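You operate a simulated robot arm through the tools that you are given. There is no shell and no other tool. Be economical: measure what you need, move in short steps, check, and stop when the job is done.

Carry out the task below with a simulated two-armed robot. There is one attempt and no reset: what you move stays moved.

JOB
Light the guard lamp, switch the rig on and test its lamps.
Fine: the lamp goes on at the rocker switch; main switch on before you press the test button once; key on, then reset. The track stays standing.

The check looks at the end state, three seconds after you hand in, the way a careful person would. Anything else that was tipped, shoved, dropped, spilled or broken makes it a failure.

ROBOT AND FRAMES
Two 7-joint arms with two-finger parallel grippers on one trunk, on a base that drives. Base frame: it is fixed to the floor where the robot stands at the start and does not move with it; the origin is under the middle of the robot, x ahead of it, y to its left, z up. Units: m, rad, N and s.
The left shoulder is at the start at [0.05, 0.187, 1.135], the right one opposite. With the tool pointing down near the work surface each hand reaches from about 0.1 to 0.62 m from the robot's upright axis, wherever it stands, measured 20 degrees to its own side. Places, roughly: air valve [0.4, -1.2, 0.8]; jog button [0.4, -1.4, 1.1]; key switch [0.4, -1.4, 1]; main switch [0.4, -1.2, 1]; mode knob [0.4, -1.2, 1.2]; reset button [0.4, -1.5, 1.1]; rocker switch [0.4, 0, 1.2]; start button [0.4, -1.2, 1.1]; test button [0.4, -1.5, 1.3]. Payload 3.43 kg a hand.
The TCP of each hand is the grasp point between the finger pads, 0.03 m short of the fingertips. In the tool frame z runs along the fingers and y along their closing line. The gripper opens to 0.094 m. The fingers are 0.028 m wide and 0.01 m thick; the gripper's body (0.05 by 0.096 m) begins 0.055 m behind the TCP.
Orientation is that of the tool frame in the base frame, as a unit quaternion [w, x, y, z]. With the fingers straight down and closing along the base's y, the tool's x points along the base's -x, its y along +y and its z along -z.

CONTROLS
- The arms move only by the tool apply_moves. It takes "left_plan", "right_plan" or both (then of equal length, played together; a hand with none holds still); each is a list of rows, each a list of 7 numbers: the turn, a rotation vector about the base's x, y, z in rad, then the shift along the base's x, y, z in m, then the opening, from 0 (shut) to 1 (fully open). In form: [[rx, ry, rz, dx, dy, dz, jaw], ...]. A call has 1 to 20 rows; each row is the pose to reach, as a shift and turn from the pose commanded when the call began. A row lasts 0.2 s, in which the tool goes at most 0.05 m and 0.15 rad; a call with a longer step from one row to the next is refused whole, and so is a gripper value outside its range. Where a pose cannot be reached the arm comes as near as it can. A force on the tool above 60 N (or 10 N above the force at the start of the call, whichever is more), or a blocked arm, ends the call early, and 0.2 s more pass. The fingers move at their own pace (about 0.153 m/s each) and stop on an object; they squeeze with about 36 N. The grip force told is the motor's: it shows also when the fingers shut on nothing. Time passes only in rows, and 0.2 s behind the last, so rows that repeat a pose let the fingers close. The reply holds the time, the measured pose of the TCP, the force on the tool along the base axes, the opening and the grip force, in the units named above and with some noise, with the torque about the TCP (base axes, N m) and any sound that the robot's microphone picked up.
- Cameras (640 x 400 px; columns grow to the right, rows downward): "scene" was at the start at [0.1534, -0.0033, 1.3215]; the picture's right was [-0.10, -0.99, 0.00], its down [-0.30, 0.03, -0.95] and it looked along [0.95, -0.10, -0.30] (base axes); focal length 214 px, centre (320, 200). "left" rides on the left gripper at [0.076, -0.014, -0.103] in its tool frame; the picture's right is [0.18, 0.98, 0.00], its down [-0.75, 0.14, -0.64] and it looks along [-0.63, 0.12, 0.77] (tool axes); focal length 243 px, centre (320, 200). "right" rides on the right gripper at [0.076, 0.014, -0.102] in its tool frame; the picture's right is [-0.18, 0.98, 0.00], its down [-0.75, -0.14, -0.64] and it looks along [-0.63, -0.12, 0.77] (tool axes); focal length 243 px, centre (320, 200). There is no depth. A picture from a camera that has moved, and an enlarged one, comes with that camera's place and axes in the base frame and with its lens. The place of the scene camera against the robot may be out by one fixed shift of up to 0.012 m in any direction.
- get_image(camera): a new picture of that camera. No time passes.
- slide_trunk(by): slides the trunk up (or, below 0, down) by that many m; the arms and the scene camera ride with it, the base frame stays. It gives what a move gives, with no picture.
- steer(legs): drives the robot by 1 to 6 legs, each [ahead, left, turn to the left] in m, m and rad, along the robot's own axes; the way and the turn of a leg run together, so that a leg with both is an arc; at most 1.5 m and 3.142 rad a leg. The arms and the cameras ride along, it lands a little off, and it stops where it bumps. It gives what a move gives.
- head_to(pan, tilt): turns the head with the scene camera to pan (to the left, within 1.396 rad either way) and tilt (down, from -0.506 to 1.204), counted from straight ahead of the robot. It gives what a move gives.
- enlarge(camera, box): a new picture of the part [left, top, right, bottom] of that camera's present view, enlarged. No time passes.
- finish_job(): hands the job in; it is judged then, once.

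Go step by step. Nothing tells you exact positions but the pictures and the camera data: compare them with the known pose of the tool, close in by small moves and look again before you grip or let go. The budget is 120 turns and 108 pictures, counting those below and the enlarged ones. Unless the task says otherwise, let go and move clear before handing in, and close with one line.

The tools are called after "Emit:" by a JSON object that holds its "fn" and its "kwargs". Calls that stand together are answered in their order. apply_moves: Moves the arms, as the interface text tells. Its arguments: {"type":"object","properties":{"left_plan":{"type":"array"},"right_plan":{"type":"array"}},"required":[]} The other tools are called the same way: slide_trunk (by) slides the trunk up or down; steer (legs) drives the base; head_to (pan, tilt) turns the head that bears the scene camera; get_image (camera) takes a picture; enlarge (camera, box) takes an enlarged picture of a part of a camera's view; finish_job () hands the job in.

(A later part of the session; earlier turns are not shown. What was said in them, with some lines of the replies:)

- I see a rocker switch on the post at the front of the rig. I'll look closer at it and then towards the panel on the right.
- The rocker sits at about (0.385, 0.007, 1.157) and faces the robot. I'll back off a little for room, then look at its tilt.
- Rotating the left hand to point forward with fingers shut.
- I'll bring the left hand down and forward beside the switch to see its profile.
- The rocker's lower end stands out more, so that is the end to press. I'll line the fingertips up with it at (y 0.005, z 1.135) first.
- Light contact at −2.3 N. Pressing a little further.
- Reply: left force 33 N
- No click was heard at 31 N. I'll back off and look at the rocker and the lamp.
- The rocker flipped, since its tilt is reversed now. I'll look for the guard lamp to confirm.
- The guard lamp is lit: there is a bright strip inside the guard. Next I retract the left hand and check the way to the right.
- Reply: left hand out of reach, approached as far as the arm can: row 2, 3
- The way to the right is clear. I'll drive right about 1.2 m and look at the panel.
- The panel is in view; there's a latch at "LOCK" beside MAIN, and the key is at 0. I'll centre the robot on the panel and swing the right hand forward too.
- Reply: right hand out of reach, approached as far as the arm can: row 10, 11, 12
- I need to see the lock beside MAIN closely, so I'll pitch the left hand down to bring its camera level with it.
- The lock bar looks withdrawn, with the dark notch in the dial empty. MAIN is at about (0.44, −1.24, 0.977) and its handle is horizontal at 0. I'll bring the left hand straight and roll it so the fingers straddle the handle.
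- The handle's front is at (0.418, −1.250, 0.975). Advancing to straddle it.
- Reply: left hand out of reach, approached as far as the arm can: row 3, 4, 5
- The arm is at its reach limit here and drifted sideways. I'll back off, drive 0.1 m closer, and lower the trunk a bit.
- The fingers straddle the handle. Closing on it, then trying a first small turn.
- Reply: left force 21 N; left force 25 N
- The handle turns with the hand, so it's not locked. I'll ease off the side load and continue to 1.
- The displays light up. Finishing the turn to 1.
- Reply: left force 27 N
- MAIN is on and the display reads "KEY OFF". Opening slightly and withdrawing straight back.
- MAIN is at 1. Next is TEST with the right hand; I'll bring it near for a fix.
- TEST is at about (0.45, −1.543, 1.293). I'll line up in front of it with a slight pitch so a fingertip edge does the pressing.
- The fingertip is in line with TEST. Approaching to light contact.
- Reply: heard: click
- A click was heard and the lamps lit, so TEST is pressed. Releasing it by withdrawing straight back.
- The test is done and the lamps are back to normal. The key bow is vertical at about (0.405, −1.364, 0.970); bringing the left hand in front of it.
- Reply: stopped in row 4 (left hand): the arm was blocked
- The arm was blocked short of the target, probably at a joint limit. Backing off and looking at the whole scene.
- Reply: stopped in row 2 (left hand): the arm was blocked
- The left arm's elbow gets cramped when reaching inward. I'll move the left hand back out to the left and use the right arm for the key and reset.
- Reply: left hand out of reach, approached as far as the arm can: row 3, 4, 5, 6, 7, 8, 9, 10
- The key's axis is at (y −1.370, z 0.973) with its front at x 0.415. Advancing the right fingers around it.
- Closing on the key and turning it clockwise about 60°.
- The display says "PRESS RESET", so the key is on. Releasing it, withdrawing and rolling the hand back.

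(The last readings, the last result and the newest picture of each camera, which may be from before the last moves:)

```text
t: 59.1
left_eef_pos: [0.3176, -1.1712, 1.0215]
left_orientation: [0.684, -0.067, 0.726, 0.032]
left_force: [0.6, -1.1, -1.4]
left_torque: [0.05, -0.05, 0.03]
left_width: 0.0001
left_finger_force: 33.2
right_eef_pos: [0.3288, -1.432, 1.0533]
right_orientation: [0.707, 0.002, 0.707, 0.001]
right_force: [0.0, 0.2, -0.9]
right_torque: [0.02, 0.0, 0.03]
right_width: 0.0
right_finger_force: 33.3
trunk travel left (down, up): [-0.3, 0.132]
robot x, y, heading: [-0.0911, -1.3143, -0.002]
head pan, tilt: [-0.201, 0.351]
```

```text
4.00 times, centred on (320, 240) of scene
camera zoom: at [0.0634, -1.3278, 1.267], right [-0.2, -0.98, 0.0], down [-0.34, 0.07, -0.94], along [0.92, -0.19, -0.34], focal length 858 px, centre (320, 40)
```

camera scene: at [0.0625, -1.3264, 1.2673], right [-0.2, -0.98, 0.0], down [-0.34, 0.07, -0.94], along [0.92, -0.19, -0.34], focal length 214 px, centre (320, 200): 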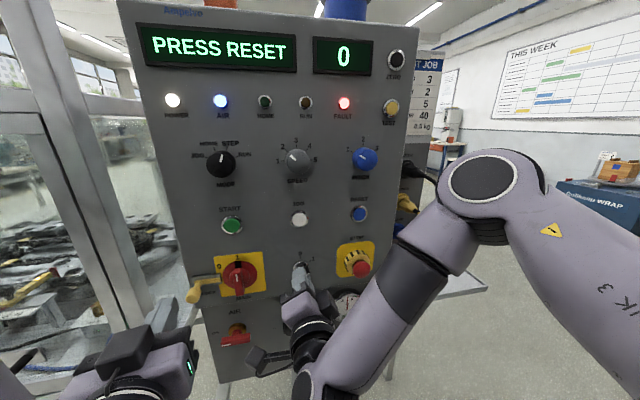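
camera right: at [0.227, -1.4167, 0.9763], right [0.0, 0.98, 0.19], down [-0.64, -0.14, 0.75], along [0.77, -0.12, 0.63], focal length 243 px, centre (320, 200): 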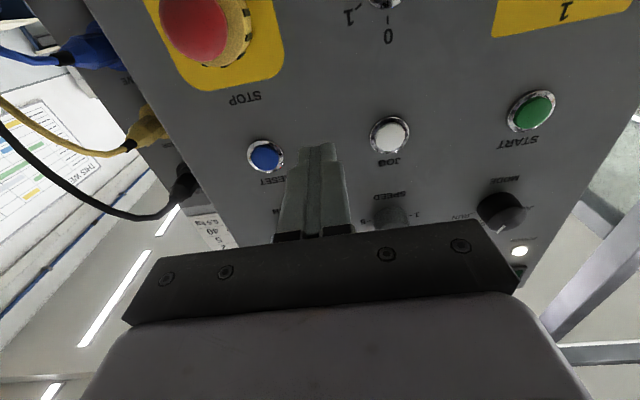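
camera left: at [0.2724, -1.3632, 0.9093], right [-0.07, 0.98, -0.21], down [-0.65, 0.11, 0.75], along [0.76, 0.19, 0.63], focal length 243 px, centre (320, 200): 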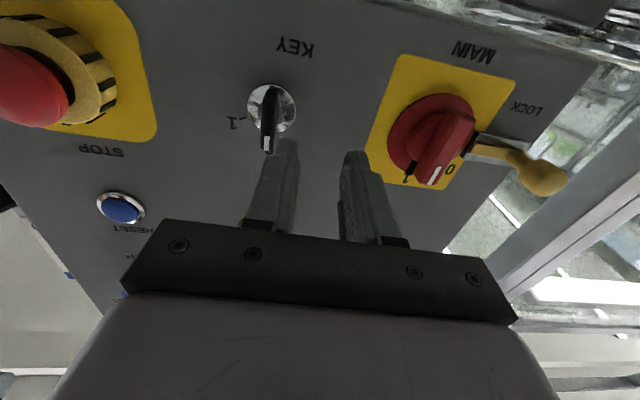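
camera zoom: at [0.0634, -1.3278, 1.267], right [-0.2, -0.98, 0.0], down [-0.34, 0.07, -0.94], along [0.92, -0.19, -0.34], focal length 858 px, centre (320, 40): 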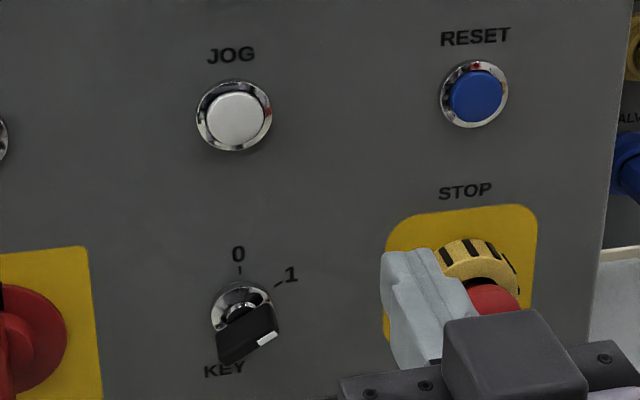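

The key stands at 1. RESET is at about (0.446, −1.493, 1.089); lining up with it.

Emit:
{"fn": "apply_moves", "kwargs": {"right_plan": [[0, 0.08, 0, 0, -0.03, 0.02, 0], [0, 0.16, 0, 0, -0.0615, 0.03, 0], [0, 0.25, 0, 0.02, -0.0615, 0.03, 0], [0, 0.25, 0, 0.051, -0.0615, 0.03, 0]]}}

Emit:
{"fn": "get_image", "kwargs": {"camera": "right"}}

Emit:
{"fn": "enlarge", "kwargs": {"camera": "scene", "box": [300, 180, 400, 260]}}

```text
t: 60.1
left_eef_pos: [0.318, -1.1705, 1.0209]
left_orientation: [0.683, -0.068, 0.726, 0.032]
left_force: [0.2, -0.1, -0.8]
left_torque: [-0.01, 0.01, -0.01]
left_width: 0.0
left_finger_force: 33.0
right_eef_pos: [0.3812, -1.4948, 1.0815]
right_orientation: [0.613, 0.002, 0.79, 0.0]
right_force: [-0.7, -0.2, 0.1]
right_torque: [0.01, -0.02, 0.02]
right_width: 0.0
right_finger_force: 33.2
right hand out of reach, approached as far as the arm can: row 1, 2
trunk travel left (down, up): [-0.3, 0.132]
robot x, y, heading: [-0.0869, -1.3169, 0.003]
head pan, tilt: [-0.201, 0.351]
```

```text
36 pictures are left
camera right: at [0.2636, -1.4789, 1.0329], right [0.05, 0.98, 0.18], down [-0.43, -0.14, 0.89], along [0.9, -0.12, 0.42], focal length 243 px, centre (320, 200)
```

right: 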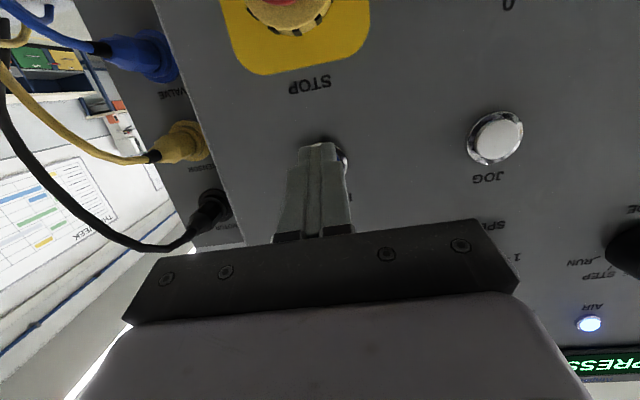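

```text
5.00 times, centred on (350, 220) of scene
camera zoom: at [0.0641, -1.3276, 1.2669], right [-0.2, -0.98, 0.0], down [-0.34, 0.07, -0.94], along [0.92, -0.19, -0.34], focal length 1072 px, centre (170, 100)
```

zoom: 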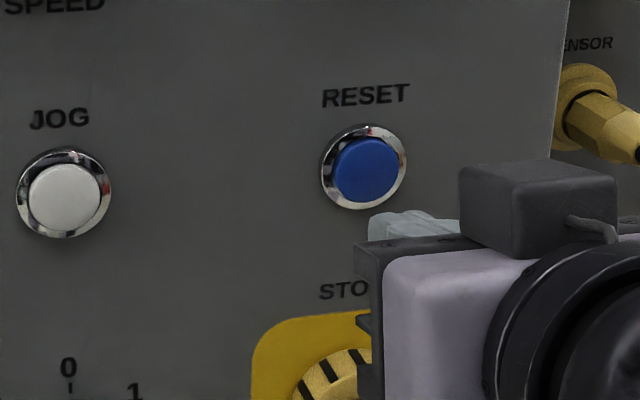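

Emit:
{"fn": "apply_moves", "kwargs": {"right_plan": [[0, 0, 0, 0.012, 0.001, 0.001, 0], [0, 0, 0, 0.022, 0.001, 0.001, 0], [0, 0, 0, 0.028, 0.001, 0.001, 0], [0, 0, 0, 0.031, 0.001, 0.001, 0], [0, 0, 0, 0.033, 0.001, 0.001, 0]]}}

Emit:
{"fn": "get_image", "kwargs": {"camera": "scene"}}

```text
t: 61.3
left_eef_pos: [0.316, -1.1715, 1.0218]
left_orientation: [0.685, -0.067, 0.725, 0.033]
left_force: [-0.3, 0.9, -0.5]
left_torque: [0.0, 0.0, -0.01]
left_width: 0.0
left_finger_force: 33.3
right_eef_pos: [0.4122, -1.4902, 1.083]
right_orientation: [0.612, 0.002, 0.791, 0.0]
right_force: [-11.3, 0.1, -2.3]
right_torque: [0.03, 0.01, 0.01]
right_width: 0.0
right_finger_force: 33.5
trunk travel left (down, up): [-0.3, 0.132]
robot x, y, heading: [-0.0866, -1.3148, -0.004]
head pan, tilt: [-0.201, 0.351]
heard: click
```

```text
34 pictures are left
camera scene: at [0.0622, -1.3274, 1.2672], right [-0.2, -0.98, 0.0], down [-0.34, 0.07, -0.94], along [0.92, -0.19, -0.34], focal length 214 px, centre (320, 200)
```

scene: 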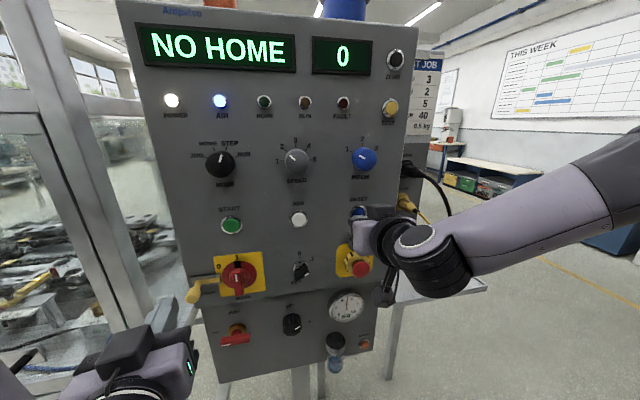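

RESET took: the fault is cleared and the display reads "NO HOME". Withdrawing both hands, then a final check.

Emit:
{"fn": "apply_moves", "kwargs": {"right_plan": [[0, 0, 0, -0.015, 0, 0, 0], [0, 0, 0, -0.05, 0, 0, 0], [0, 0, 0, -0.08, -0.02, 0.01, 0], [0, 0, 0, -0.09, -0.06, 0.03, 0]]}}

Emit:
{"fn": "steer", "kwargs": {"legs": [[-0.2, 0, 0]]}}

Emit:
{"fn": "get_image", "kwargs": {"camera": "scene"}}

Emit:
{"fn": "head_to", "kwargs": {"pan": 0.6, "tilt": 0.2}}

Emit:
{"fn": "get_image", "kwargs": {"camera": "scene"}}

```text
t: 62.3
left_eef_pos: [0.3169, -1.1713, 1.0206]
left_orientation: [0.684, -0.066, 0.726, 0.032]
left_force: [0.1, 0.2, -0.3]
left_torque: [0.0, 0.0, -0.01]
left_width: 0.0
left_finger_force: 33.0
right_eef_pos: [0.3455, -1.5477, 1.124]
right_orientation: [0.614, 0.002, 0.79, 0.0]
right_force: [0.5, 0.4, 0.1]
right_torque: [-0.01, 0.02, 0.01]
right_width: 0.0
right_finger_force: 33.6
right hand out of reach, approached as far as the arm can: row 3, 4
trunk travel left (down, up): [-0.3, 0.132]
robot x, y, heading: [-0.0884, -1.3144, -0.003]
head pan, tilt: [-0.201, 0.351]
```

```text
t: 63.9
left_eef_pos: [0.1225, -1.1695, 1.0216]
left_orientation: [0.684, -0.068, 0.726, 0.032]
left_force: [-0.4, 0.1, -0.1]
left_torque: [0.0, 0.02, -0.03]
left_width: 0.0
left_finger_force: 33.4
right_eef_pos: [0.1489, -1.547, 1.1238]
right_orientation: [0.613, 0.002, 0.79, 0.0]
right_force: [0.5, 0.4, -0.1]
right_torque: [-0.01, 0.01, -0.01]
right_width: 0.0
right_finger_force: 32.9
trunk travel left (down, up): [-0.3, 0.132]
robot x, y, heading: [-0.2872, -1.3173, -0.007]
head pan, tilt: [-0.201, 0.351]
```

```text
33 pictures are left
camera scene: at [-0.1333, -1.3266, 1.2671], right [-0.2, -0.98, 0.0], down [-0.34, 0.07, -0.94], along [0.92, -0.19, -0.34], focal length 214 px, centre (320, 200)
```

scene: 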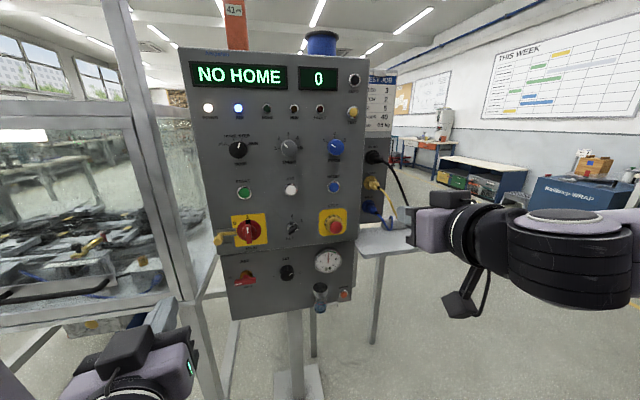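

```text
t: 65.0
left_eef_pos: [0.1213, -1.1703, 1.0204]
left_orientation: [0.684, -0.067, 0.726, 0.031]
left_force: [0.1, -0.2, -0.8]
left_torque: [0.01, -0.01, -0.03]
left_width: 0.0
left_finger_force: 32.3
right_eef_pos: [0.1493, -1.5457, 1.1249]
right_orientation: [0.613, 0.002, 0.79, 0.0]
right_force: [-0.4, -0.5, -0.3]
right_torque: [-0.01, -0.01, 0.02]
right_width: 0.0003
right_finger_force: 32.8
trunk travel left (down, up): [-0.3, 0.132]
robot x, y, heading: [-0.2808, -1.3112, -0.006]
head pan, tilt: [0.6, 0.201]
```

```text
32 pictures are left
camera scene: at [-0.1467, -1.2554, 1.281], right [0.56, -0.83, 0.0], down [-0.17, -0.11, -0.98], along [0.81, 0.55, -0.2], focal length 214 px, centre (320, 200)
```

scene: 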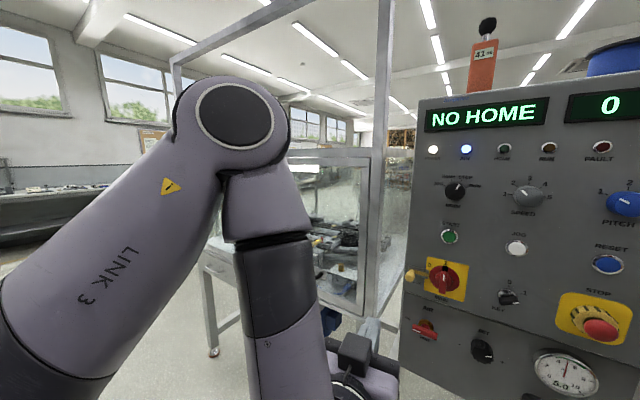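

The guard lamp is lit, MAIN and KEY are at 1, the lamps were tested once, and reset is done with the fault cleared. Both hands are clear and nothing else was moved, so I'm handing in.

Emit:
{"fn": "finish_job", "kwargs": {}}

```text
The job is handed in.
```

The job is handed in: the guard lamp is on, the main switch was turned on before one press of test, and the key was turned on before reset. The fault lamp is out, the display now reads "NO HOME", and I saw nothing else disturbed.
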